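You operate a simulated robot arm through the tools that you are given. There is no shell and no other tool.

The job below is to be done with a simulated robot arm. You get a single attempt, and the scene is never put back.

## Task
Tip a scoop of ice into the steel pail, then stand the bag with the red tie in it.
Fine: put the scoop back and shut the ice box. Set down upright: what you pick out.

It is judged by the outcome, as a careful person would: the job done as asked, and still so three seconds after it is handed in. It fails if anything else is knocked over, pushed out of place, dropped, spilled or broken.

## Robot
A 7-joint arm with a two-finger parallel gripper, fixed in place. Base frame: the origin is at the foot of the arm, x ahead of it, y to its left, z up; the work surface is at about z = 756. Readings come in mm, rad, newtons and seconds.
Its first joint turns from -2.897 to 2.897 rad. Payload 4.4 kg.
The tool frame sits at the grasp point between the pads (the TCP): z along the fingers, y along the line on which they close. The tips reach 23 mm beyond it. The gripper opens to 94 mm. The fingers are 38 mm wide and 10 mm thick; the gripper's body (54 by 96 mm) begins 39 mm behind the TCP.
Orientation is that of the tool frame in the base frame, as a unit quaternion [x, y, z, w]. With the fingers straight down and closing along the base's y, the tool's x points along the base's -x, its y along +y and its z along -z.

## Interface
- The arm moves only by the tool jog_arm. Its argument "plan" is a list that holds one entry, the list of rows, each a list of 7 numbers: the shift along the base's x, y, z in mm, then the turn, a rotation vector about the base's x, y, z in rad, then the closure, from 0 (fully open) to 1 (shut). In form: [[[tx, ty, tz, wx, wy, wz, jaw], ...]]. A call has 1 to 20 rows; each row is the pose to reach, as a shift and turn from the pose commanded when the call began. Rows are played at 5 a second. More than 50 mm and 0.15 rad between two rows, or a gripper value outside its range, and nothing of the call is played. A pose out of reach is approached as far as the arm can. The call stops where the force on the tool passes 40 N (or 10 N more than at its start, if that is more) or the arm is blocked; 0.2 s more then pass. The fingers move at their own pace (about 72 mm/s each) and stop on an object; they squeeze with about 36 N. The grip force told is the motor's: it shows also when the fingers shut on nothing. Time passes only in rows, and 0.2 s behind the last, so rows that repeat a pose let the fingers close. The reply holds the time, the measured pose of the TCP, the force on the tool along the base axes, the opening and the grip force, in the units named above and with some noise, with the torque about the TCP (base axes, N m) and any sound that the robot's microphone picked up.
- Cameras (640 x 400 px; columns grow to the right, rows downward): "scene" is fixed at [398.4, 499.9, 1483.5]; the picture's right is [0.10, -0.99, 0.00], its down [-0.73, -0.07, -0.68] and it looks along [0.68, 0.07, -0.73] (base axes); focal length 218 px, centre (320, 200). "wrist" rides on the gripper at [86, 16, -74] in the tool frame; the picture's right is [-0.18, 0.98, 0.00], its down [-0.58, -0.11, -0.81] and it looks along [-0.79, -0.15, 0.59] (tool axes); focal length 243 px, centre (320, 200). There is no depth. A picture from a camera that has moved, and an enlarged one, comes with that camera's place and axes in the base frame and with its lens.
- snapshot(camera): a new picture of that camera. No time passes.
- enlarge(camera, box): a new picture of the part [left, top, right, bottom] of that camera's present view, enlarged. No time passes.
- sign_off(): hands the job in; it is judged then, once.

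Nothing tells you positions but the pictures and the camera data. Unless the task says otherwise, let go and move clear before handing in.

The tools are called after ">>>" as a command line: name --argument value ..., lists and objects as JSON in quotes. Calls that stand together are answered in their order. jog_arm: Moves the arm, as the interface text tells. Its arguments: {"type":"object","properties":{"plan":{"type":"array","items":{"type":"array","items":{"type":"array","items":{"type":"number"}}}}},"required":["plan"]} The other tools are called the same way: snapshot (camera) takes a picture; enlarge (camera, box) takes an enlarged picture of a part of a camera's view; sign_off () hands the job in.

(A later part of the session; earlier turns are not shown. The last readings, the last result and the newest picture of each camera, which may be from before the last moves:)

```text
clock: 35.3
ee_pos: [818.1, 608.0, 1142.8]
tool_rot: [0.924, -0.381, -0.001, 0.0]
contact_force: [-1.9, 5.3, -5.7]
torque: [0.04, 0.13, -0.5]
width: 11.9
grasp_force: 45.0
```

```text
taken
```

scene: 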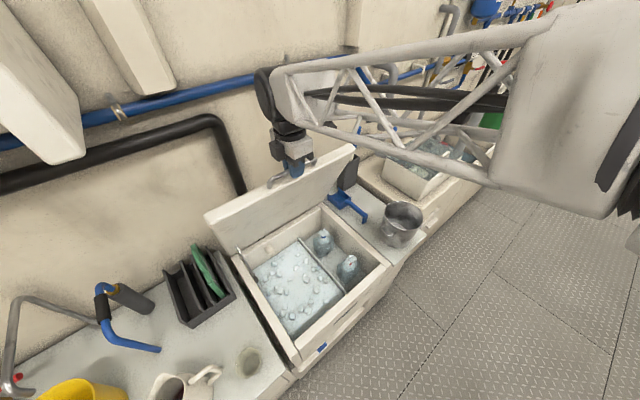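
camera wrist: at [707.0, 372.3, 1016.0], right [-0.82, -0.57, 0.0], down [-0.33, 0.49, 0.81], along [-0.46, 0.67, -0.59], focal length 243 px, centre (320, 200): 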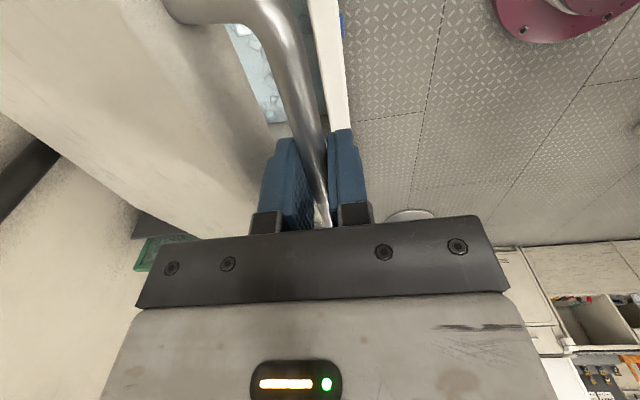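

>>> jog_arm --plan '[[[7.4, 7.4, 3.8, 0, 0, 0, 1], [14.8, 14.8, 7.5, 0, 0, 0, 1], [22.3, 22.3, 11, 0, 0, 0, 1], [29.9, 29.9, 14, 0, 0, 0, 1], [37.5, 37.5, 16.8, 0, 0, 0, 1], [45.1, 45.1, 19.4, 0, 0, 0, 1]]]'

>>> snapshot --camera "scene"

>>> snapshot --camera "wrist"

```text
clock: 36.7
ee_pos: [864.3, 652.4, 1161.8]
tool_rot: [0.924, -0.382, 0.0, -0.001]
contact_force: [1.4, 1.9, -6.0]
torque: [-0.11, 0.01, -0.38]
width: 11.8
grasp_force: 45.2
```

```text
taken
```

scene: 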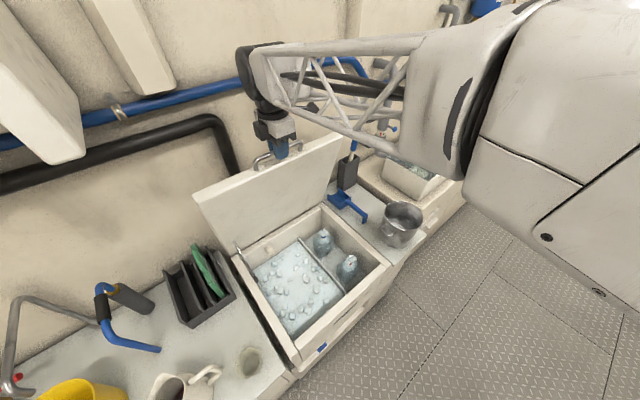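

```text
taken
camera wrist: at [913.9, 579.4, 1236.5], right [-0.82, -0.57, 0.0], down [-0.33, 0.49, 0.81], along [-0.46, 0.67, -0.59], focal length 243 px, centre (320, 200)
```

wrist: 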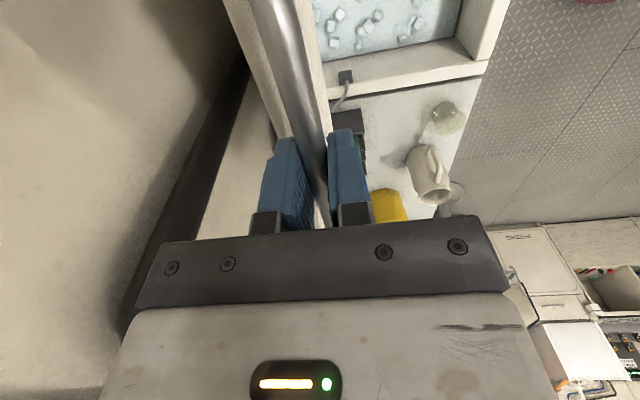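

>>> enlarge --camera "wrist" --box '[300, 0, 500, 220]'

>>> enlarge --camera "scene" --box '[190, 180, 400, 340]'

```text
1.82 times, centred on (400, 110) of wrist
camera zoom: at [913.9, 579.4, 1236.5], right [-0.82, -0.57, 0.0], down [-0.33, 0.49, 0.81], along [-0.46, 0.67, -0.59], focal length 441 px, centre (174, 364)
```

zoom: 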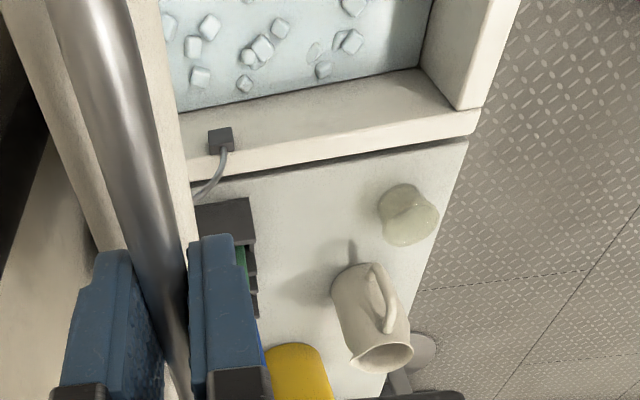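

```text
2.50 times, centred on (295, 260) of scene
camera zoom: at [398.4, 499.9, 1483.5], right [0.1, -0.99, 0.0], down [-0.73, -0.07, -0.68], along [0.68, 0.07, -0.73], focal length 545 px, centre (382, 50)
```

zoom: 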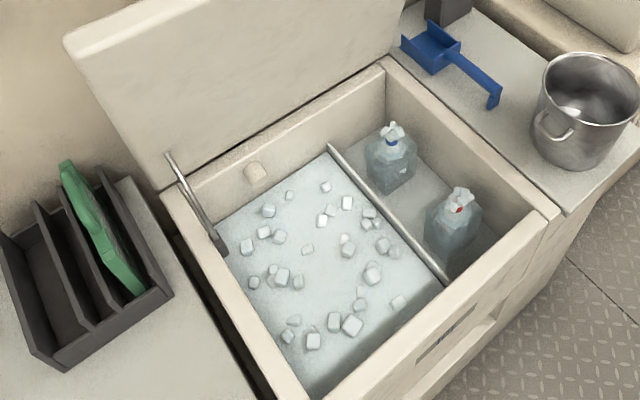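

There's a stay strut on the left side of the lid. The front bag has the red tie and the back one a blue tie. I'll open slightly further to see whether the lid reaches a stop.

>>> jog_arm --plan '[[[7.7, 7.7, 2.3, 0, 0, 0, 1], [15.5, 15.5, 4.3, 0, 0, 0, 1], [23.3, 23.3, 6.1, 0, 0, 0, 1], [31, 31, 7.5, 0, 0, 0, 1], [38.8, 38.8, 8.8, 0, 0, 0, 1], [46.7, 46.7, 9.7, 0, 0, 0, 1]]]'

>>> snapshot --camera "scene"

```text
clock: 37.9
ee_pos: [899.3, 688.9, 1168.8]
tool_rot: [0.924, -0.382, -0.002, 0.002]
contact_force: [-30.1, -23.8, 4.3]
torque: [-0.09, 0.45, -0.25]
width: 12.0
grasp_force: 44.6
stopped in row 6: the force on the tool passed its limit at 87 N (the readings are from after the stop); the commanded pose is now the measured one
```

```text
taken
```

scene: 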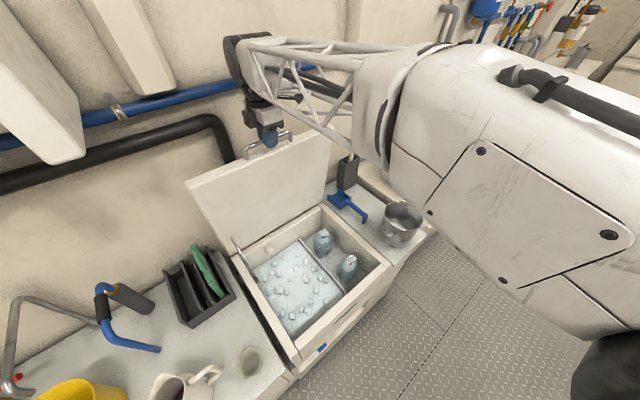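

The lid hit its stop, roughly 82° open. I'll ease off, open the jaws only slightly so the bar stays caged, and see whether the lid holds by itself.

>>> jog_arm --plan '[[[-1.5, -1.5, 0, 0, 0, 0, 1], [-2, -2, 0, 0, 0, 0, 1], [-2, -2, 0, 0, 0, 0, 0.85], [-2, -2, 0, 0, 0, 0, 0.76], [-2, -2, 0, 0, 0, 0, 0.76], [-2, -2, 0, 0, 0, 0, 0.76], [-2, -2, 0, 0, 0, 0, 0.76]]]'

>>> enlarge --camera "wrist" --box '[220, 60, 420, 240]'

>>> enlarge --camera "scene" --box '[170, 80, 350, 220]'

```text
clock: 39.5
ee_pos: [897.1, 687.1, 1169.8]
tool_rot: [0.924, -0.383, -0.002, 0.002]
contact_force: [-0.3, -0.2, 1.0]
torque: [0.0, -0.01, 0.0]
width: 22.4
grasp_force: 0.1
```

```text
2.22 times, centred on (320, 150) of wrist
camera zoom: at [948.5, 614.0, 1244.0], right [-0.82, -0.57, 0.01], down [-0.33, 0.49, 0.81], along [-0.46, 0.66, -0.59], focal length 539 px, centre (320, 311)
```

zoom: 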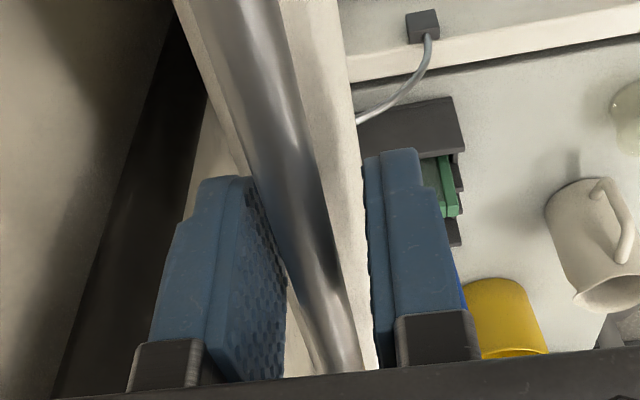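

```text
2.86 times, centred on (260, 150) of scene
camera zoom: at [398.4, 499.9, 1483.5], right [0.1, -0.99, 0.0], down [-0.73, -0.07, -0.68], along [0.68, 0.07, -0.73], focal length 623 px, centre (491, 343)
```

zoom: 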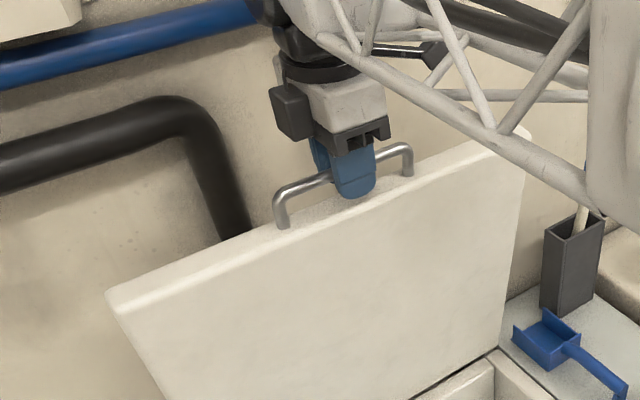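

The lid holds on its own with no force on the tool. I'll lift clear of the handle and back off to look into the box and at the scoop.

>>> jog_arm --plan '[[[0, 0, 15, 0, 0, 0, 0.76], [0, 0, 35, 0, 0, 0, 0.76], [0, 0, 70, 0, 0, 0, 0.76], [-25, -25, 90, 0, 0, 0, 0.5], [-60, -60, 90, 0, 0, 0, 0], [-95, -95, 90, 0, 0, 0, 0], [-130, -130, 80, 0, 0, 0, 0], [-165, -165, 70, 0, 0, 0, 0], [-200, -200, 60, 0, 0, 0, 0], [-235, -235, 50, 0, 0, 0, 0], [-265, -265, 50, 0, 0, 0, 0]]]'

>>> snapshot --camera "scene"

>>> snapshot --camera "wrist"

```text
refused: row 7 steps farther than a row can; nothing moved
```

```text
taken
```

scene: 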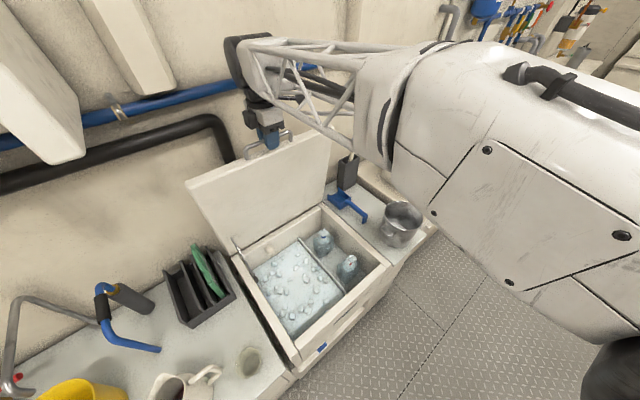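

```text
taken
camera wrist: at [948.5, 614.0, 1244.0], right [-0.82, -0.57, 0.01], down [-0.33, 0.49, 0.81], along [-0.46, 0.66, -0.59], focal length 243 px, centre (320, 200)
```

wrist: 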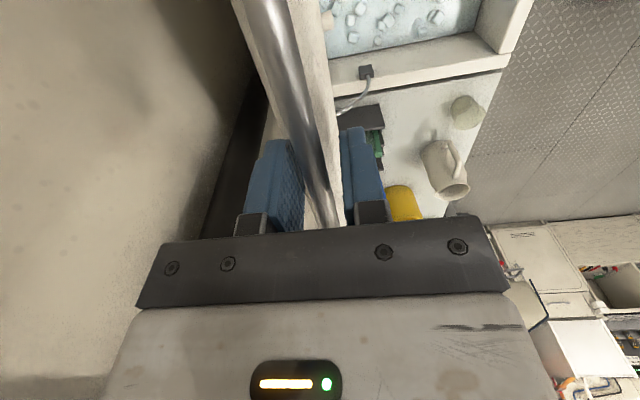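

>>> jog_arm --plan '[[[0, 0, 15, 0, 0, 0, 0.76], [0, 0, 35, 0, 0, 0, 0.76], [0, 0, 70, 0, 0, 0, 0.76], [-20, -20, 90, 0, 0, 0, 0.5], [-50, -50, 90, 0, 0, 0, 0], [-84, -84, 90, 0, 0, 0, 0], [-118, -118, 90, 0, 0, 0, 0], [-152, -152, 90, 0, 0, 0, 0], [-186, -186, 90, 0, 0, 0, 0], [-220, -220, 90, 0, 0, 0, 0], [-254, -254, 90, 0, 0, 0, 0]]]'

>>> jog_arm --plan '[[[0, -28, 0, 0, 0, -0.14, 0], [0, -56, 0, 0, 0, -0.28, 0], [-2, -84, 0, 0, 0, -0.42, 0], [-5, -112, 0, 0, 0, -0.56, 0], [-8, -140, 0, 0, 0, -0.7, 0], [-12, -168, -10, 0, 0, -0.84, 0], [-14, -190, -20, 0, 0, -0.98, 0], [-16, -210, -20, 0, 0, -1.12, 0], [-16, -225, -20, 0, 0, -1.26, 0], [-16, -230, -20, 0, 0, -1.386, 0]]]'

>>> snapshot --camera "scene"

>>> snapshot --camera "wrist"

```text
clock: 41.9
ee_pos: [643.5, 431.4, 1258.4]
tool_rot: [0.924, -0.382, -0.002, 0.003]
contact_force: [0.0, -0.5, -1.0]
torque: [0.01, -0.02, 0.03]
width: 94.0
grasp_force: 0.1
```

```text
clock: 44.1
ee_pos: [627.9, 202.8, 1238.8]
tool_rot: [-0.466, 0.885, 0.002, 0.001]
contact_force: [-0.4, 0.5, 0.7]
torque: [0.02, 0.0, 0.01]
width: 94.0
grasp_force: 0.1
```

```text
taken
```

scene: 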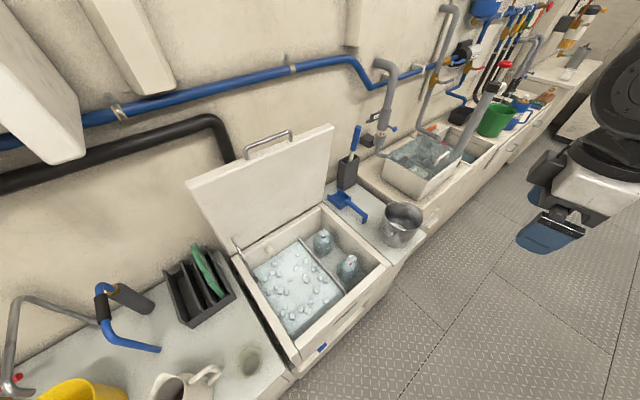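

```text
taken
camera wrist: at [566.4, 139.4, 1314.1], right [-0.71, 0.71, 0.01], down [0.42, 0.41, 0.81], along [0.57, 0.57, -0.59], focal length 243 px, centre (320, 200)
```

wrist: 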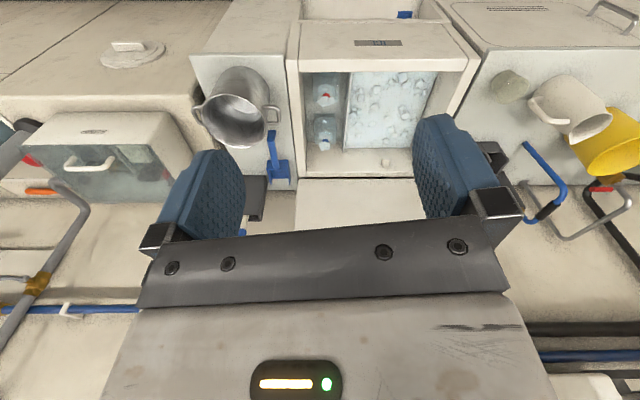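

The lid stays open unaided. Next I'll zoom in on the box interior, the bags, the scoop and the pail from both cameras.

>>> enlarge --camera "scene" --box '[230, 190, 400, 340]'

>>> enlarge --camera "scene" --box '[310, 140, 440, 260]'

>>> enlarge --camera "wrist" --box '[270, 20, 480, 210]'

>>> enlarge --camera "wrist" --box '[170, 40, 310, 220]'

```text
2.67 times, centred on (315, 265) of scene
camera zoom: at [398.4, 499.9, 1483.5], right [0.1, -0.99, 0.0], down [-0.73, -0.07, -0.68], along [0.68, 0.07, -0.73], focal length 582 px, centre (333, 27)
```

zoom: 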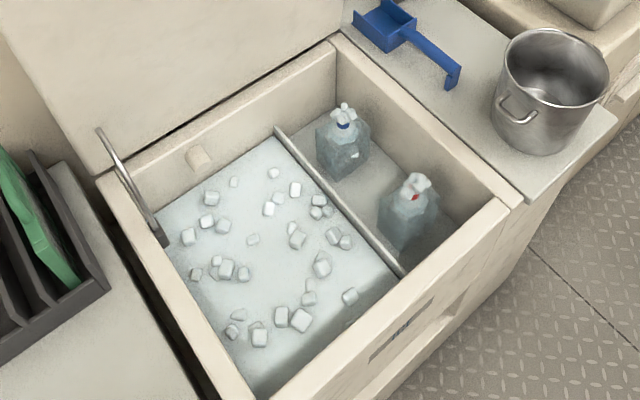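

```text
3.33 times, centred on (375, 200) of scene
camera zoom: at [398.4, 499.9, 1483.5], right [0.1, -0.99, 0.0], down [-0.73, -0.07, -0.68], along [0.68, 0.07, -0.73], focal length 727 px, centre (137, 200)
```

zoom: 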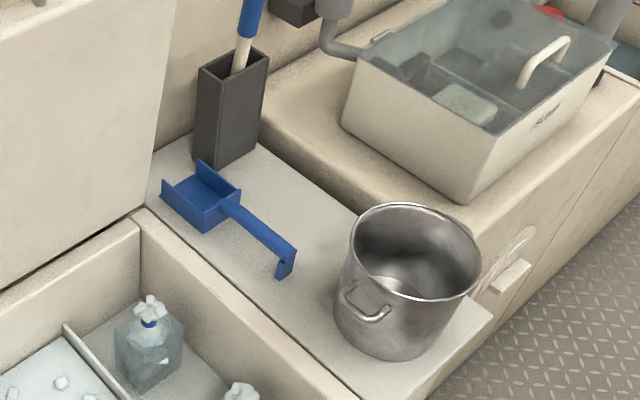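

```text
2.11 times, centred on (375, 115) of wrist
camera zoom: at [566.4, 139.4, 1314.1], right [-0.71, 0.71, 0.01], down [0.42, 0.41, 0.81], along [0.57, 0.57, -0.59], focal length 511 px, centre (204, 379)
```

zoom: 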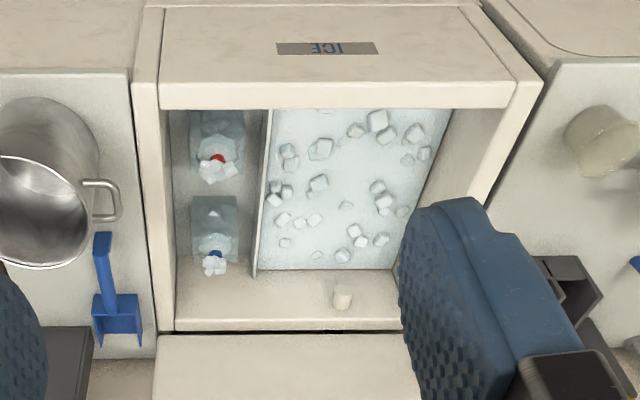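

```text
2.22 times, centred on (240, 130) of wrist
camera zoom: at [566.4, 139.4, 1314.1], right [-0.71, 0.71, 0.01], down [0.42, 0.41, 0.81], along [0.57, 0.57, -0.59], focal length 539 px, centre (498, 356)
```

zoom: 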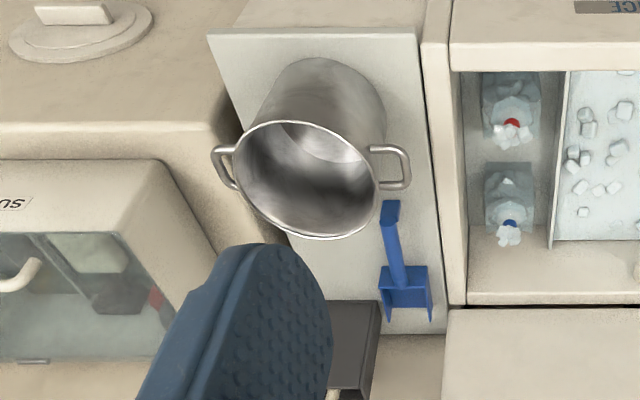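

The geometry is now clear. The red-tie bag is at the front of the right compartment, the pail stands about 965 mm from the base, and the scoop lies on the side counter with its bowl toward the wall. I'll move the wrist camera close to the scoop.

>>> jog_arm --plan '[[[27, 7, -31, 0, 0, 0, 0], [54, 14, -63, 0, 0, 0, 0], [81, 22, -94, 0, 0, 0, 0], [108, 29, -126, 0, 0, 0, 0], [135, 36, -157, 0, 0, 0, 0], [161, 43, -188, 0, 0, 0, 0], [188, 50, -220, 0, 0, 0, 0], [215, 58, -251, 0, 0, 0, 0], [242, 65, -283, 0, 0, 0, 0], [269, 72, -314, 0, 0, 0, 0]]]'

>>> snapshot --camera "wrist"

>>> enlarge --camera "wrist" --box '[230, 60, 420, 230]'

>>> snapshot --camera "scene"

```text
clock: 46.3
ee_pos: [897.8, 274.2, 924.4]
tool_rot: [-0.467, 0.884, 0.003, 0.0]
contact_force: [-1.2, -0.2, 1.1]
torque: [-0.01, 0.0, -0.03]
width: 94.1
grasp_force: 0.1
```

```text
taken
camera wrist: at [836.6, 211.4, 1000.2], right [-0.71, 0.71, 0.01], down [0.42, 0.41, 0.81], along [0.57, 0.57, -0.59], focal length 243 px, centre (320, 200)
```

wrist: 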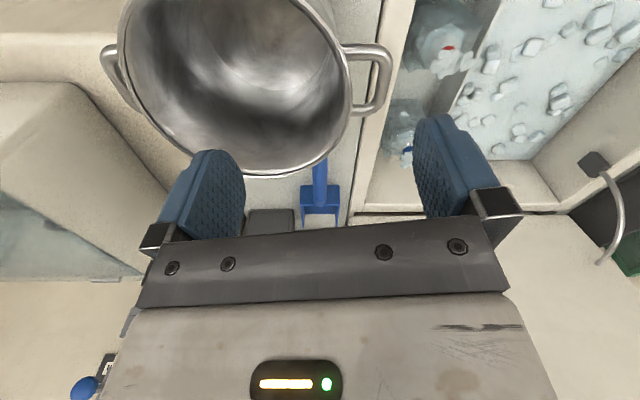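

```text
2.35 times, centred on (325, 145) of wrist
camera zoom: at [836.6, 211.4, 1000.2], right [-0.71, 0.71, 0.01], down [0.42, 0.41, 0.81], along [0.57, 0.57, -0.59], focal length 571 px, centre (308, 329)
```

zoom: 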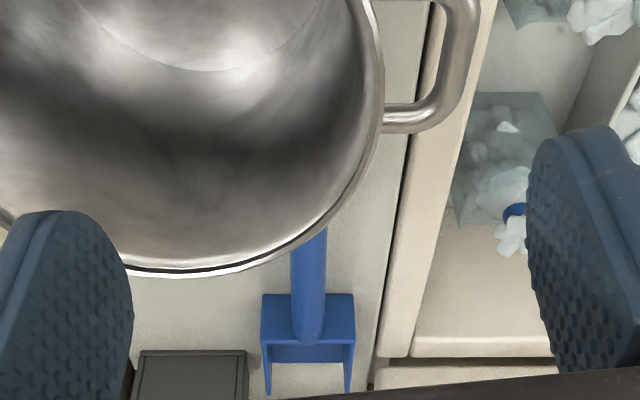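

```text
taken
```

scene: 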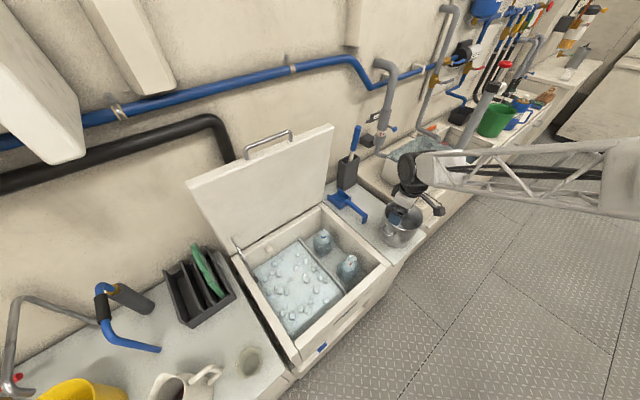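

The pail hides the scoop handle from here. The pail centre is around 841 mm out and 500 mm to the side, with its rim at z ≈ 838. To grip the handle without the camera housing meeting the pail, I'll turn the gripper half around from a clear spot.

>>> jog_arm --plan '[[[0, 0, 30, 0, 0, 0, 0], [-20, -7, 60, 0, 0, 0.148, 0], [-50, -17, 90, 0, 0, 0.296, 0], [-85, -30, 110, 0, 0, 0.444, 0], [-120, -42, 126, 0, 0, 0.591, 0], [-160, -55, 126, 0, 0, 0.739, 0], [-198, -69, 126, 0, 0, 0.887, 0], [-198, -69, 126, 0, 0, 1.035, 0], [-198, -69, 126, 0, 0, 1.183, 0], [-198, -69, 126, 0, 0, 1.331, 0], [-198, -69, 126, 0, 0, 1.478, 0], [-198, -69, 126, 0, 0, 1.626, 0], [-198, -69, 126, 0, 0, 1.774, 0], [-198, -69, 126, 0, 0, 1.922, 0], [-198, -69, 126, 0, 0, 2.07, 0], [-198, -69, 126, 0, 0, 2.218, 0], [-198, -69, 126, 0, 0, 2.366, 0], [-198, -69, 126, 0, 0, 2.513, 0], [-198, -69, 126, 0, 0, 2.661, 0], [-198, -69, 126, 0, 0, 2.809, 0]]]'

>>> snapshot --camera "scene"

```text
clock: 50.5
ee_pos: [694.1, 219.8, 1045.4]
tool_rot: [0.995, 0.103, 0.002, 0.013]
contact_force: [-0.4, -0.1, -0.7]
torque: [0.02, 0.02, -0.01]
width: 94.1
grasp_force: 0.0
out of reach, approached as far as the arm can: row 18, 19, 20
```

```text
taken
```

scene: 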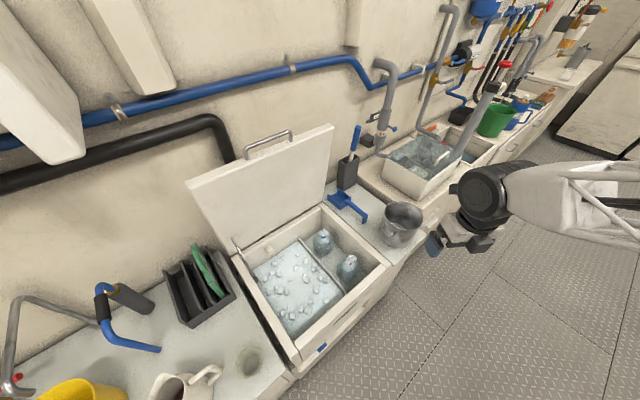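

The wrist reaches its limit turning that way, so I'll unwind and approach the flipped orientation from the other side.

>>> jog_arm --plan '[[[0, 0, 0, 0, 0, -0.1425, 0], [0, 0, 0, 0, 0, -0.285, 0], [0, 0, 0, 0, 0, -0.4275, 0], [0, 0, 0, 0, 0, -0.57, 0], [0, 0, 0, 0, 0, -0.7125, 0], [0, 0, 0, 0, 0, -0.855, 0], [0, 0, 0, 0, 0, -0.9975, 0], [0, 0, 0, 0, 0, -1.14, 0], [0, 0, 0, 0, 0, -1.2825, 0], [0, 0, 0, 0, 0, -1.425, 0], [0, 0, 0, 0, 0, -1.5675, 0], [0, 0, 0, 0, 0, -1.71, 0], [0, 0, 0, 0, 0, -1.8525, 0], [0, 0, 0, 0, 0, -1.995, 0], [0, 0, 0, 0, 0, -2.1375, 0], [0, 0, 0, 0, 0, -2.28, 0], [0, 0, 0, 0, 0, -2.4225, 0], [0, 0, 0, 0, 0, -2.565, 0], [0, 0, 0, 0, 0, -2.7075, 0], [0, 0, 0, 0, 0, -2.85, 0]]]'

>>> jog_arm --plan '[[[0, 0, 0, 0, 0, -0.1425, 0], [0, 0, 0, 0, 0, -0.285, 0], [0, 0, 0, 0, 0, -0.4275, 0], [0, 0, 0, 0, 0, -0.57, 0], [0, 0, 0, 0, 0, -0.7125, 0], [0, 0, 0, 0, 0, -0.855, 0], [0, 0, 0, 0, 0, -0.9975, 0], [0, 0, 0, 0, 0, -1.14, 0], [0, 0, 0, 0, 0, -1.2825, 0], [0, 0, 0, 0, 0, -1.425, 0], [0, 0, 0, 0, 0, -1.5675, 0], [0, 0, 0, 0, 0, -1.71, 0], [0, 0, 0, 0, 0, -1.8525, 0], [0, 0, 0, 0, 0, -1.995, 0], [0, 0, 0, 0, 0, -2.1375, 0], [0, 0, 0, 0, 0, -2.28, 0], [0, 0, 0, 0, 0, -2.4225, 0], [0, 0, 0, 0, 0, -2.565, 0], [0, 0, 0, 0, 0, -2.7075, 0], [0, 0, 0, 0, 0, -2.85, 0]]]'

>>> snapshot --camera "scene"

```text
clock: 54.7
ee_pos: [694.5, 219.9, 1046.4]
tool_rot: [-0.246, 0.969, 0.013, -0.004]
contact_force: [-0.2, 0.9, -0.6]
torque: [0.01, -0.03, 0.03]
width: 94.1
grasp_force: 0.1
```

```text
clock: 58.9
ee_pos: [693.1, 219.1, 1045.2]
tool_rot: [0.923, 0.384, 0.007, 0.013]
contact_force: [-0.6, -0.5, -0.2]
torque: [-0.01, 0.0, 0.02]
width: 93.8
grasp_force: 0.1
```

```text
taken
```

scene: 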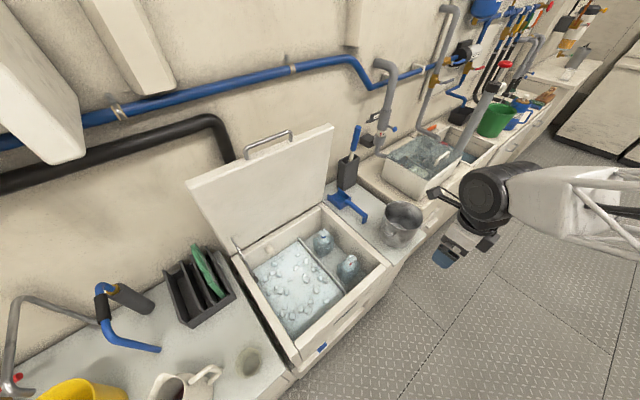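

Now the camera side faces the wall, aligned with the scoop. I'll move out above the handle with the tool tilted forward about 25° for reach.

>>> jog_arm --plan '[[[40, 21, 0, 0.05, -0.04, 0, 0], [80, 42, 0, 0.1, -0.085, 0, 0], [120, 63, 0, 0.15, -0.13, 0, 0], [160, 85, 0, 0.2, -0.175, -0.001, 0], [200, 106, 0, 0.25, -0.22, -0.002, 0], [240, 127, -20, 0.3, -0.26, -0.003, 0.2], [275, 145, -50, 0.327, -0.285, -0.003, 0.3], [308, 163, -80, 0.327, -0.285, -0.003, 0.4], [308, 163, -115, 0.327, -0.285, -0.003, 0.5], [308, 163, -145, 0.327, -0.285, -0.003, 0.5]]]'

>>> snapshot --camera "scene"

>>> snapshot --camera "wrist"

```text
clock: 61.1
ee_pos: [1002.6, 382.0, 901.1]
tool_rot: [0.903, 0.372, 0.199, -0.083]
contact_force: [0.2, -0.6, 0.9]
torque: [-0.01, 0.02, -0.02]
width: 46.9
grasp_force: 0.0
```

```text
taken
```

scene: 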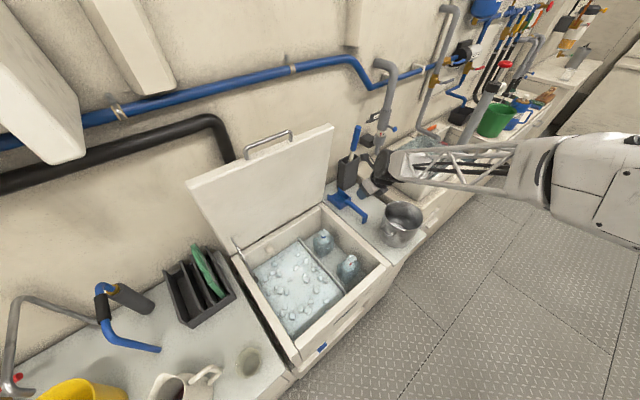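

```text
taken
camera wrist: at [1048.5, 403.2, 1005.5], right [0.57, -0.81, -0.08], down [-0.69, -0.54, 0.49], along [-0.44, -0.22, -0.87], focal length 243 px, centre (320, 200)
```

wrist: 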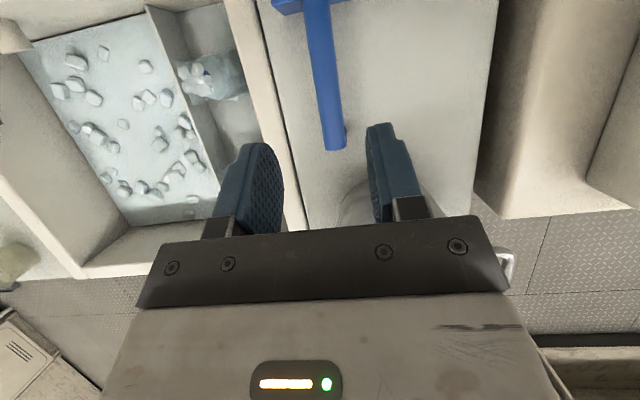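

The handle is clearly seen from here, along the 440 mm line at z ≈ 776. I'll come down around it.

>>> jog_arm --plan '[[[8, 7, -40, 0, 0, 0, 0.5], [8, 7, -75, 0, 0, 0, 0.5], [8, 7, -100, 0, 0, 0, 0.5], [8, 7, -115, 0, 0, 0, 0.5]]]'

>>> snapshot --camera "wrist"

>>> enlarge --camera "scene" --box '[310, 130, 440, 260]'

```text
clock: 62.1
ee_pos: [1008.5, 389.6, 786.3]
tool_rot: [0.903, 0.372, 0.2, -0.084]
contact_force: [-0.2, 0.0, 0.2]
torque: [-0.02, 0.03, -0.04]
width: 47.0
grasp_force: 0.0
```

```text
taken
camera wrist: at [1055.3, 410.2, 890.6], right [0.57, -0.82, -0.08], down [-0.69, -0.53, 0.49], along [-0.44, -0.22, -0.87], focal length 243 px, centre (320, 200)
```

wrist: 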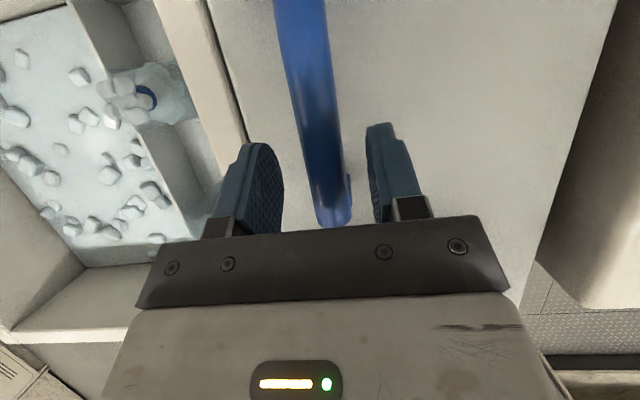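

```text
3.08 times, centred on (375, 195) of scene
camera zoom: at [398.4, 499.9, 1483.5], right [0.1, -0.99, 0.0], down [-0.73, -0.07, -0.68], along [0.68, 0.07, -0.73], focal length 671 px, centre (151, 215)
```

zoom: 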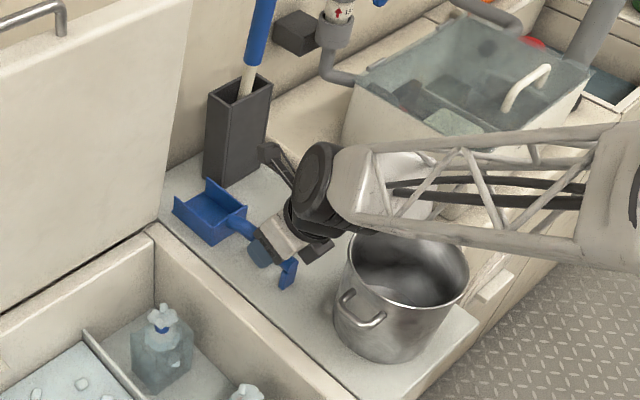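

>>> jog_arm --plan '[[[0, 0, -6, 0, 0, 0, 0.5], [0, 0, -11, 0, 0, 0, 0.5]]]'

>>> enlarge --camera "wrist" --box '[210, 60, 430, 240]'

```text
clock: 62.7
ee_pos: [1010.0, 388.3, 775.1]
tool_rot: [0.903, 0.372, 0.199, -0.083]
contact_force: [0.5, 0.3, -0.2]
torque: [0.02, 0.03, -0.04]
width: 47.1
grasp_force: 0.0
```

```text
2.22 times, centred on (320, 150) of wrist
camera zoom: at [1055.4, 410.2, 879.2], right [0.57, -0.81, -0.08], down [-0.69, -0.53, 0.49], along [-0.44, -0.22, -0.87], focal length 539 px, centre (320, 311)
```

zoom: 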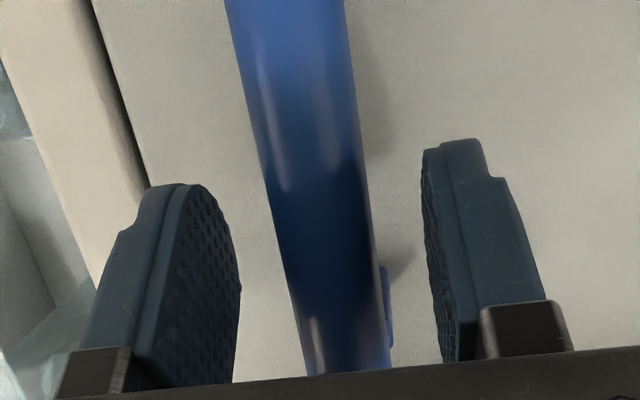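

>>> jog_arm --plan '[[[0, 0, 0, 0, 0, 0, 0.65], [0, 0, 0, 0, 0, 0, 0.75], [0, 0, 0, 0, 0, 0, 0.85], [0, 0, 0, 0, 0, 0, 1], [0, 0, 0, 0, 0, 0, 1], [0, 0, 0, 0, 0, 0, 1]]]'

>>> enlarge --camera "wrist" --box '[210, 60, 430, 240]'

>>> enlarge --camera "scene" --box '[310, 130, 440, 260]'

```text
clock: 64.1
ee_pos: [1010.2, 390.0, 775.0]
tool_rot: [0.903, 0.371, 0.198, -0.084]
contact_force: [0.7, -0.5, 0.2]
torque: [0.06, -0.03, -0.02]
width: 21.1
grasp_force: 35.9
```

```text
2.22 times, centred on (320, 150) of wrist
camera zoom: at [1055.4, 410.2, 879.3], right [0.57, -0.81, -0.08], down [-0.69, -0.53, 0.49], along [-0.44, -0.22, -0.87], focal length 539 px, centre (320, 311)
```

zoom: 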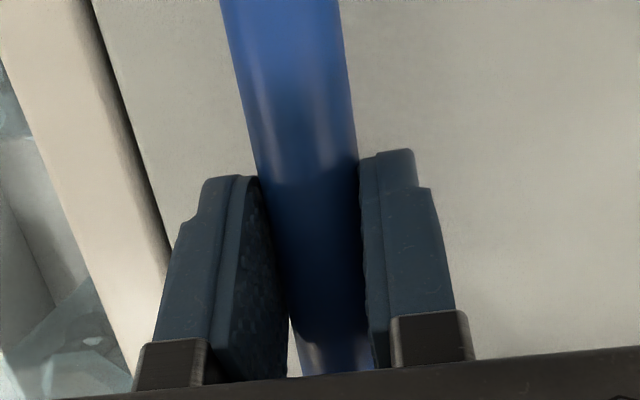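

```text
3.08 times, centred on (375, 195) of scene
camera zoom: at [398.4, 499.9, 1483.5], right [0.1, -0.99, 0.0], down [-0.73, -0.07, -0.68], along [0.68, 0.07, -0.73], focal length 671 px, centre (151, 215)
```

zoom: 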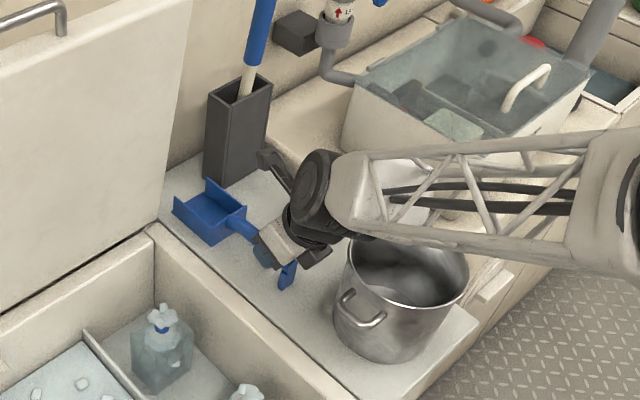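

Scoop gripped. I'll lift it straight up and look at it.

>>> jog_arm --plan '[[[0, 0, 10, 0, 0, 0, 1], [0, 0, 30, 0, 0, 0, 1], [0, 0, 65, 0, 0, 0, 1], [0, 0, 105, 0, 0, 0, 1], [0, 0, 150, 0, 0, 0, 1]]]'

>>> snapshot --camera "wrist"

>>> enlarge --camera "scene" --box '[310, 90, 460, 240]'

```text
clock: 65.3
ee_pos: [1008.7, 389.1, 924.3]
tool_rot: [0.903, 0.372, 0.197, -0.084]
contact_force: [-0.9, 0.0, -0.9]
torque: [0.02, 0.02, 0.02]
width: 0.0
grasp_force: 35.7
```

```text
taken
camera wrist: at [1055.0, 409.8, 1028.3], right [0.57, -0.81, -0.08], down [-0.69, -0.53, 0.49], along [-0.44, -0.22, -0.87], focal length 243 px, centre (320, 200)
```

wrist: 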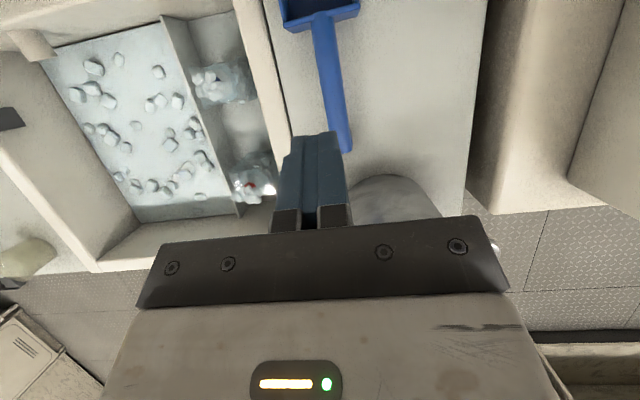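

```text
2.67 times, centred on (385, 165) of scene
camera zoom: at [398.4, 499.9, 1483.5], right [0.1, -0.99, 0.0], down [-0.73, -0.07, -0.68], along [0.68, 0.07, -0.73], focal length 582 px, centre (147, 293)
```

zoom: 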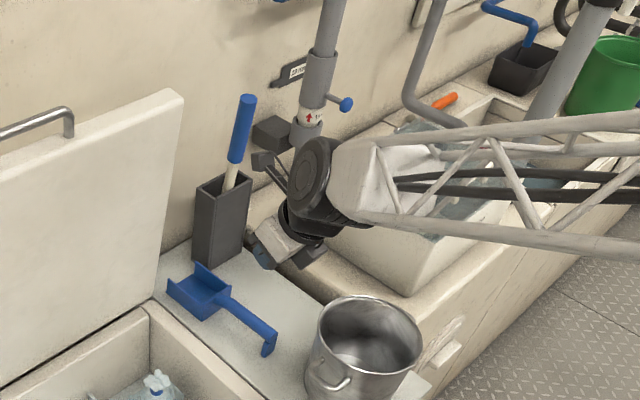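

The handle slipped out because I held it too high. I'll re-approach lower and nearer the hooked end, matching the scoop's slight new angle.

>>> jog_arm --plan '[[[-0.5, -5, 0, 0, 0, 0.035, 0.5], [-0.7, -10.6, -10, 0, 0, 0.07, 0.5], [-0.7, -10.6, -55, 0, 0, 0.07, 0.5], [-0.7, -10.6, -95, 0, 0, 0.07, 0.5], [-0.7, -10.6, -125, 0, 0, 0.07, 0.5], [-0.7, -10.6, -143, 0, 0, 0.07, 0.5]]]'

>>> snapshot --camera "wrist"

>>> enlarge --camera "scene" --box '[330, 160, 410, 240]'

```text
clock: 66.7
ee_pos: [1010.2, 379.6, 783.7]
tool_rot: [0.889, 0.403, 0.197, -0.091]
contact_force: [-0.5, 0.0, 0.2]
torque: [0.03, 0.0, 0.0]
width: 47.2
grasp_force: 0.0
```

```text
taken
camera wrist: at [1053.9, 403.2, 886.9], right [0.63, -0.77, -0.08], down [-0.65, -0.58, 0.49], along [-0.42, -0.25, -0.87], focal length 243 px, centre (320, 200)
```

wrist: 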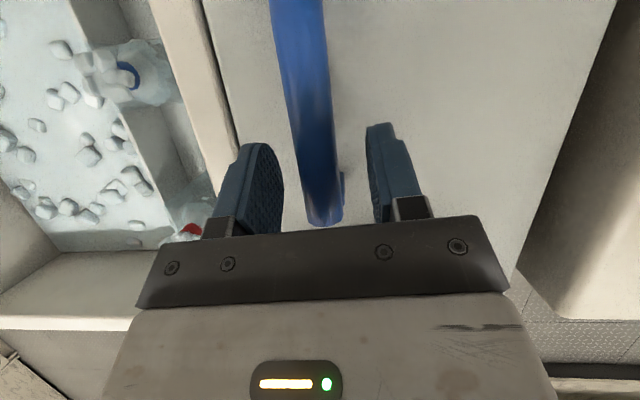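

```text
5.00 times, centred on (370, 200) of scene
camera zoom: at [398.4, 499.9, 1483.5], right [0.1, -0.99, 0.0], down [-0.73, -0.07, -0.68], along [0.68, 0.07, -0.73], focal length 1091 px, centre (70, 200)
```

zoom: 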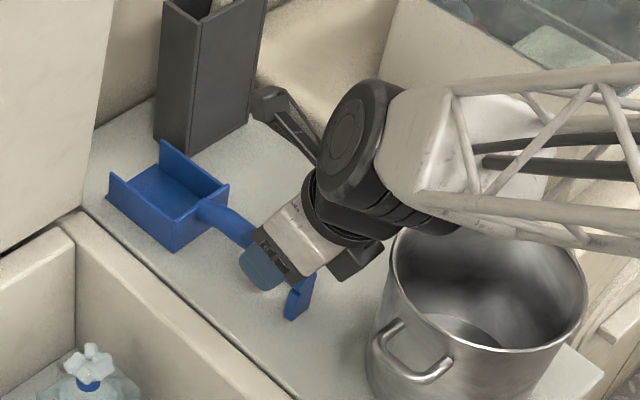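

>>> jog_arm --plan '[[[0, 0, -5, 0, 0, 0, 0.5], [0, 0, -10, 0, 0, 0, 0.5], [0, 0, -14, 0, 0, 0, 0.5]]]'

>>> jog_arm --plan '[[[0, 0, -3, 0, 0, 0, 0.5], [0, 0, -3, 0, 0, 0, 0.5]]]'

>>> enlarge --camera "wrist" --box '[210, 60, 430, 240]'

```text
clock: 67.5
ee_pos: [1009.0, 378.9, 767.8]
tool_rot: [0.89, 0.403, 0.196, -0.09]
contact_force: [0.4, 0.2, 0.0]
torque: [0.01, -0.02, 0.0]
width: 46.9
grasp_force: 0.0
```

```text
clock: 68.1
ee_pos: [1009.5, 378.7, 765.3]
tool_rot: [0.89, 0.403, 0.195, -0.09]
contact_force: [-0.5, 0.1, -0.3]
torque: [0.0, 0.03, 0.0]
width: 46.8
grasp_force: 0.1
```

```text
2.22 times, centred on (320, 150) of wrist
camera zoom: at [1053.5, 402.6, 869.2], right [0.63, -0.77, -0.08], down [-0.65, -0.58, 0.49], along [-0.42, -0.25, -0.87], focal length 539 px, centre (320, 311)
```

zoom: 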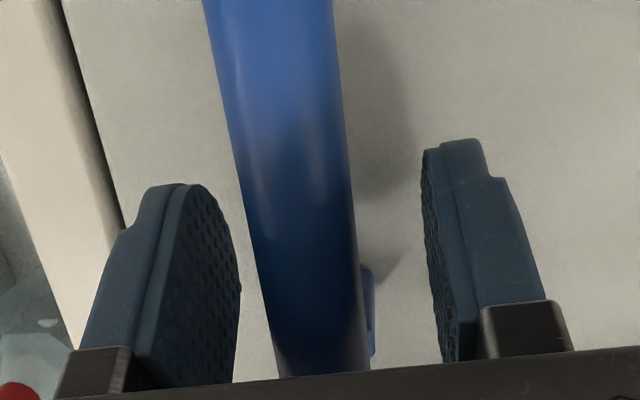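

>>> jog_arm --plan '[[[0, 0, -2, 0, 0, 0, 0.5], [0, 0, -4, 0, 0, 0, 0.5]]]'

>>> jog_arm --plan '[[[0, 0, -2, 0, 0, 0, 0.5], [0, 0, -4, 0, 0, 0, 0.5]]]'

>>> enlarge --camera "wrist" --box '[210, 60, 430, 240]'

>>> enlarge --camera "scene" --box '[330, 160, 410, 240]'

```text
clock: 68.7
ee_pos: [1009.1, 378.8, 760.0]
tool_rot: [0.889, 0.404, 0.196, -0.091]
contact_force: [-0.3, 0.1, -0.4]
torque: [-0.01, 0.0, -0.03]
width: 47.0
grasp_force: 0.0
```

```text
clock: 69.3
ee_pos: [1008.6, 377.8, 757.2]
tool_rot: [0.89, 0.402, 0.197, -0.09]
contact_force: [0.4, 0.0, 0.3]
torque: [0.02, -0.04, 0.01]
width: 47.3
grasp_force: 0.1
```

```text
2.22 times, centred on (320, 150) of wrist
camera zoom: at [1053.1, 402.6, 861.2], right [0.63, -0.77, -0.08], down [-0.65, -0.58, 0.49], along [-0.42, -0.25, -0.87], focal length 539 px, centre (320, 311)
```

zoom: 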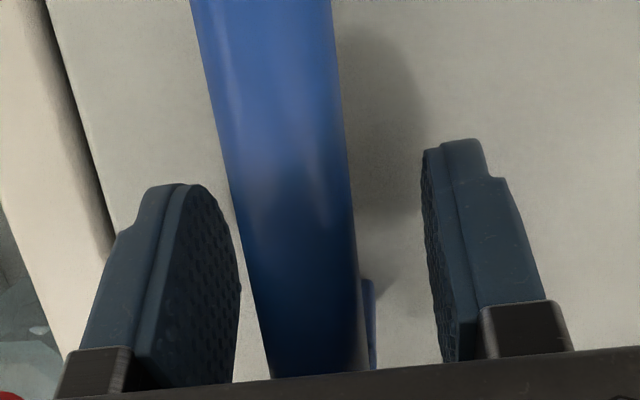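

```text
5.00 times, centred on (370, 200) of scene
camera zoom: at [398.4, 499.9, 1483.5], right [0.1, -0.99, 0.0], down [-0.73, -0.07, -0.68], along [0.68, 0.07, -0.73], focal length 1091 px, centre (70, 200)
```

zoom: 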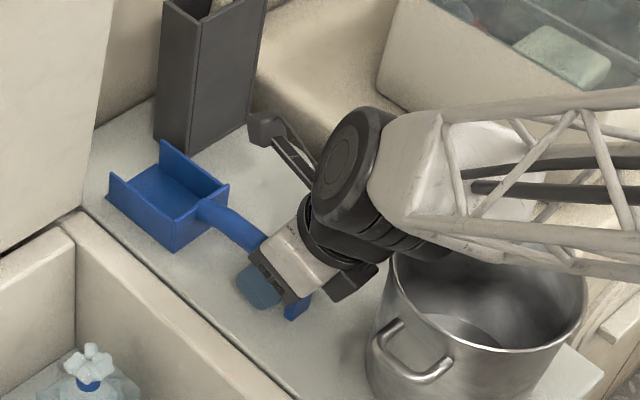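

The counter is lower than I thought; now the handle axis lines up with the centre of the pads. Closing.

>>> jog_arm --plan '[[[0, 0, 0, 0, 0, 0, 0.6], [0, 0, 0, 0, 0, 0, 0.7], [0, 0, 0, 0, 0, 0, 0.8], [0, 0, 0, 0, 0, 0, 1], [0, 0, 0, 0, 0, 0, 1], [0, 0, 0, 0, 0, 0, 1]]]'

>>> jog_arm --plan '[[[0, 0, 4, 0, 0, 0, 1], [0, 0, 10, 0, 0, 0, 1], [0, 0, 18, 0, 0, 0, 1], [0, 0, 28, 0, 0, 0, 1], [0, 0, 40, 0, 0, 0, 1]]]'

>>> enlarge --camera "wrist" --box '[210, 0, 430, 240]'

>>> enlarge --camera "scene" --box '[330, 140, 410, 240]'

```text
clock: 70.7
ee_pos: [1008.2, 378.6, 757.0]
tool_rot: [0.89, 0.403, 0.195, -0.091]
contact_force: [0.7, -0.5, 0.3]
torque: [0.1, 0.02, -0.04]
width: 22.9
grasp_force: 36.2
```

```text
clock: 71.9
ee_pos: [1008.6, 379.5, 796.9]
tool_rot: [0.889, 0.403, 0.195, -0.091]
contact_force: [-0.3, 0.0, -1.1]
torque: [-0.05, 0.0, -0.02]
width: 22.5
grasp_force: 35.7
```

```text
1.67 times, centred on (320, 120) of wrist
camera zoom: at [1053.4, 402.7, 901.0], right [0.63, -0.77, -0.08], down [-0.65, -0.58, 0.49], along [-0.42, -0.25, -0.87], focal length 404 px, centre (320, 333)
```

zoom: 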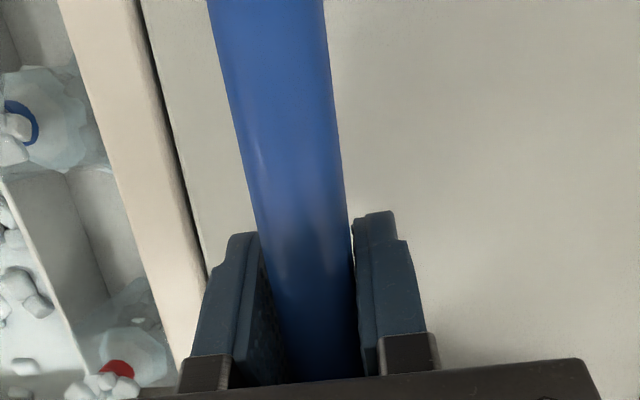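

```text
4.00 times, centred on (370, 190) of scene
camera zoom: at [398.4, 499.9, 1483.5], right [0.1, -0.99, 0.0], down [-0.73, -0.07, -0.68], along [0.68, 0.07, -0.73], focal length 873 px, centre (120, 240)
```

zoom: 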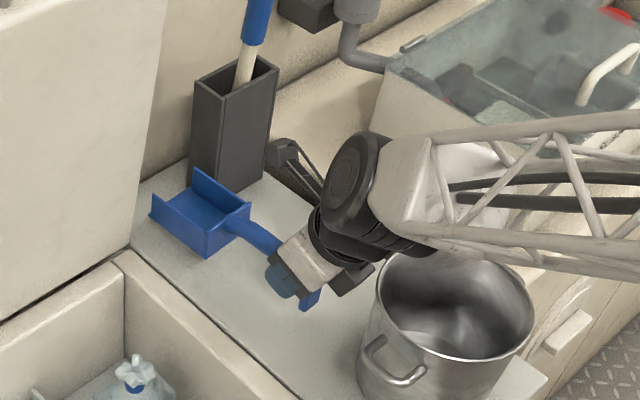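

The scoop is held firmly now. I'll lift it clear of everything and, on the way, study the ice bed more closely.

>>> jog_arm --plan '[[[0, 0, 40, 0, 0, 0, 1], [0, 0, 85, 0, 0, 0, 1], [0, 0, 130, 0, 0, 0, 1], [0, 0, 170, 0, 0, 0, 1], [0, 0, 200, 0, 0, 0, 1]]]'

>>> enlarge --camera "scene" --box '[235, 220, 345, 340]'

>>> snapshot --camera "wrist"

>>> enlarge --camera "scene" --box '[310, 90, 440, 220]'

```text
clock: 73.1
ee_pos: [1010.0, 377.5, 996.8]
tool_rot: [0.889, 0.403, 0.195, -0.091]
contact_force: [-0.6, 1.0, -0.4]
torque: [-0.05, -0.01, 0.01]
width: 22.9
grasp_force: 36.0
```

```text
3.33 times, centred on (290, 280) of scene
camera zoom: at [398.4, 499.9, 1483.5], right [0.1, -0.99, 0.0], down [-0.73, -0.07, -0.68], along [0.68, 0.07, -0.73], focal length 727 px, centre (420, -67)
```

zoom: 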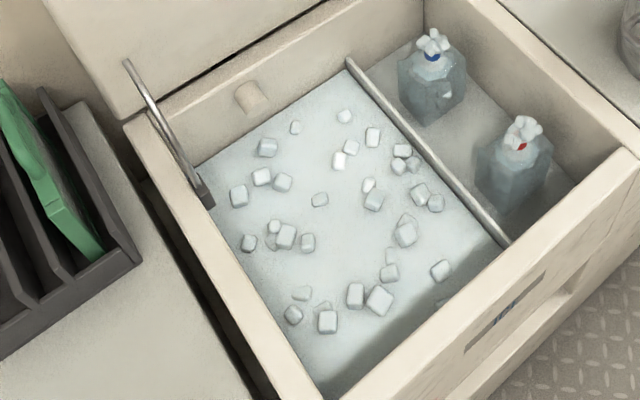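

```text
taken
camera wrist: at [1053.6, 402.5, 1101.2], right [0.63, -0.77, -0.08], down [-0.65, -0.58, 0.49], along [-0.42, -0.25, -0.87], focal length 243 px, centre (320, 200)
```

wrist: 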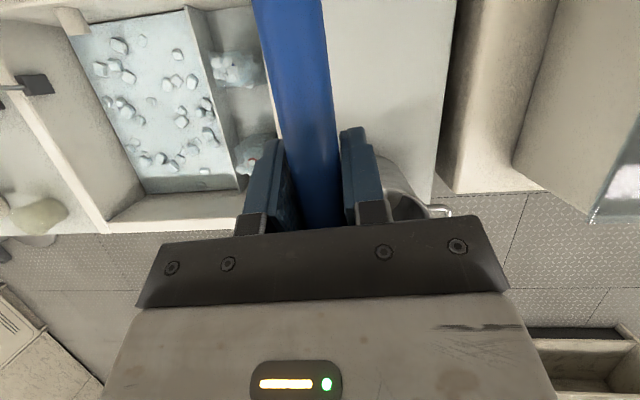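

```text
3.08 times, centred on (375, 155) of scene
camera zoom: at [398.4, 499.9, 1483.5], right [0.1, -0.99, 0.0], down [-0.73, -0.07, -0.68], along [0.68, 0.07, -0.73], focal length 671 px, centre (151, 338)
```

zoom: 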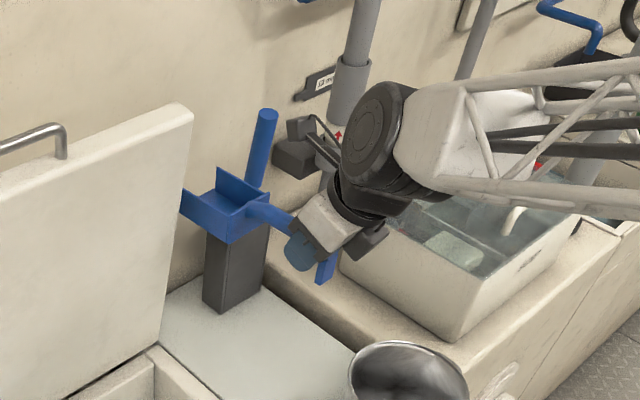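

The scoop is secure. The densest cubes lie along the divider side, so I'll bring the scoop there, turned slightly left (which the wrist allows), then pitch it nose-down.

>>> jog_arm --plan '[[[-33, -32, 0, 0, 0, 0.03, 1], [-65, -63, 0, 0, 0, 0.06, 1], [-98, -95, 0, 0, 0, 0.09, 1], [-130, -127, 0, 0, 0, 0.12, 1], [-160, -97, 0, 0, 0, 0.15, 1], [-190, -67, 0, 0, 0, 0.18, 1], [-220, -37, 0, 0, 0, 0.19, 1], [-250, -7, 0, 0, 0, 0.19, 1], [-281, 24, 0, 0, 0, 0.19, 1]]]'

>>> snapshot --camera "scene"

>>> snapshot --camera "wrist"

```text
clock: 75.1
ee_pos: [728.7, 402.7, 997.2]
tool_rot: [0.848, 0.485, 0.186, -0.108]
contact_force: [-0.4, -0.5, 0.1]
torque: [-0.06, 0.05, 0.01]
width: 23.0
grasp_force: 35.8
```

```text
taken
```

scene: 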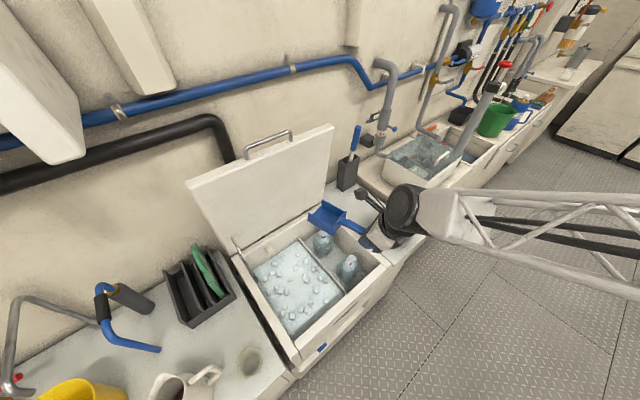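

```text
taken
camera wrist: at [766.5, 434.4, 1101.7], right [0.76, -0.64, -0.08], down [-0.53, -0.69, 0.49], along [-0.37, -0.33, -0.87], focal length 243 px, centre (320, 200)
```

wrist: 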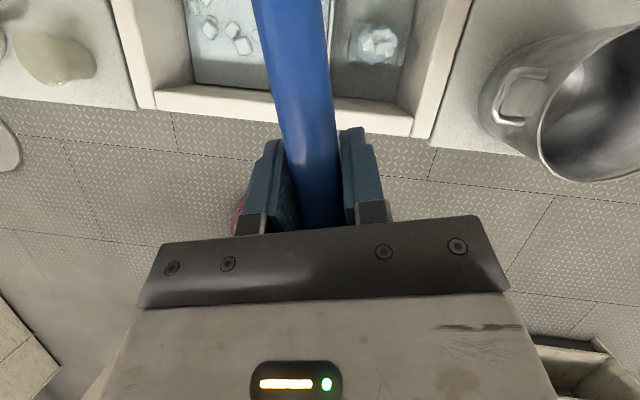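

>>> enlarge --camera "scene" --box '[290, 180, 420, 280]'

```text
4.00 times, centred on (355, 230) of scene
camera zoom: at [398.4, 499.9, 1483.5], right [0.1, -0.99, 0.0], down [-0.73, -0.07, -0.68], along [0.68, 0.07, -0.73], focal length 873 px, centre (180, 80)
```

zoom: 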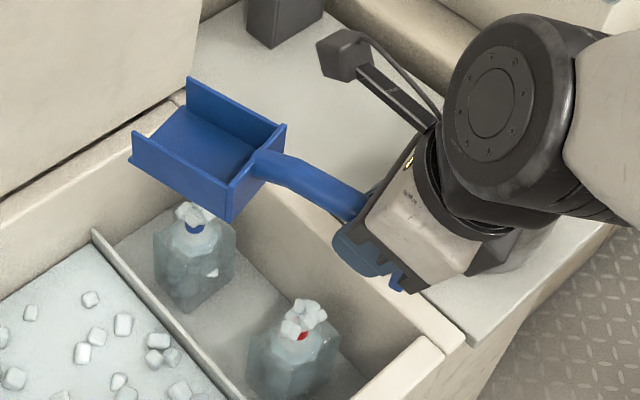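

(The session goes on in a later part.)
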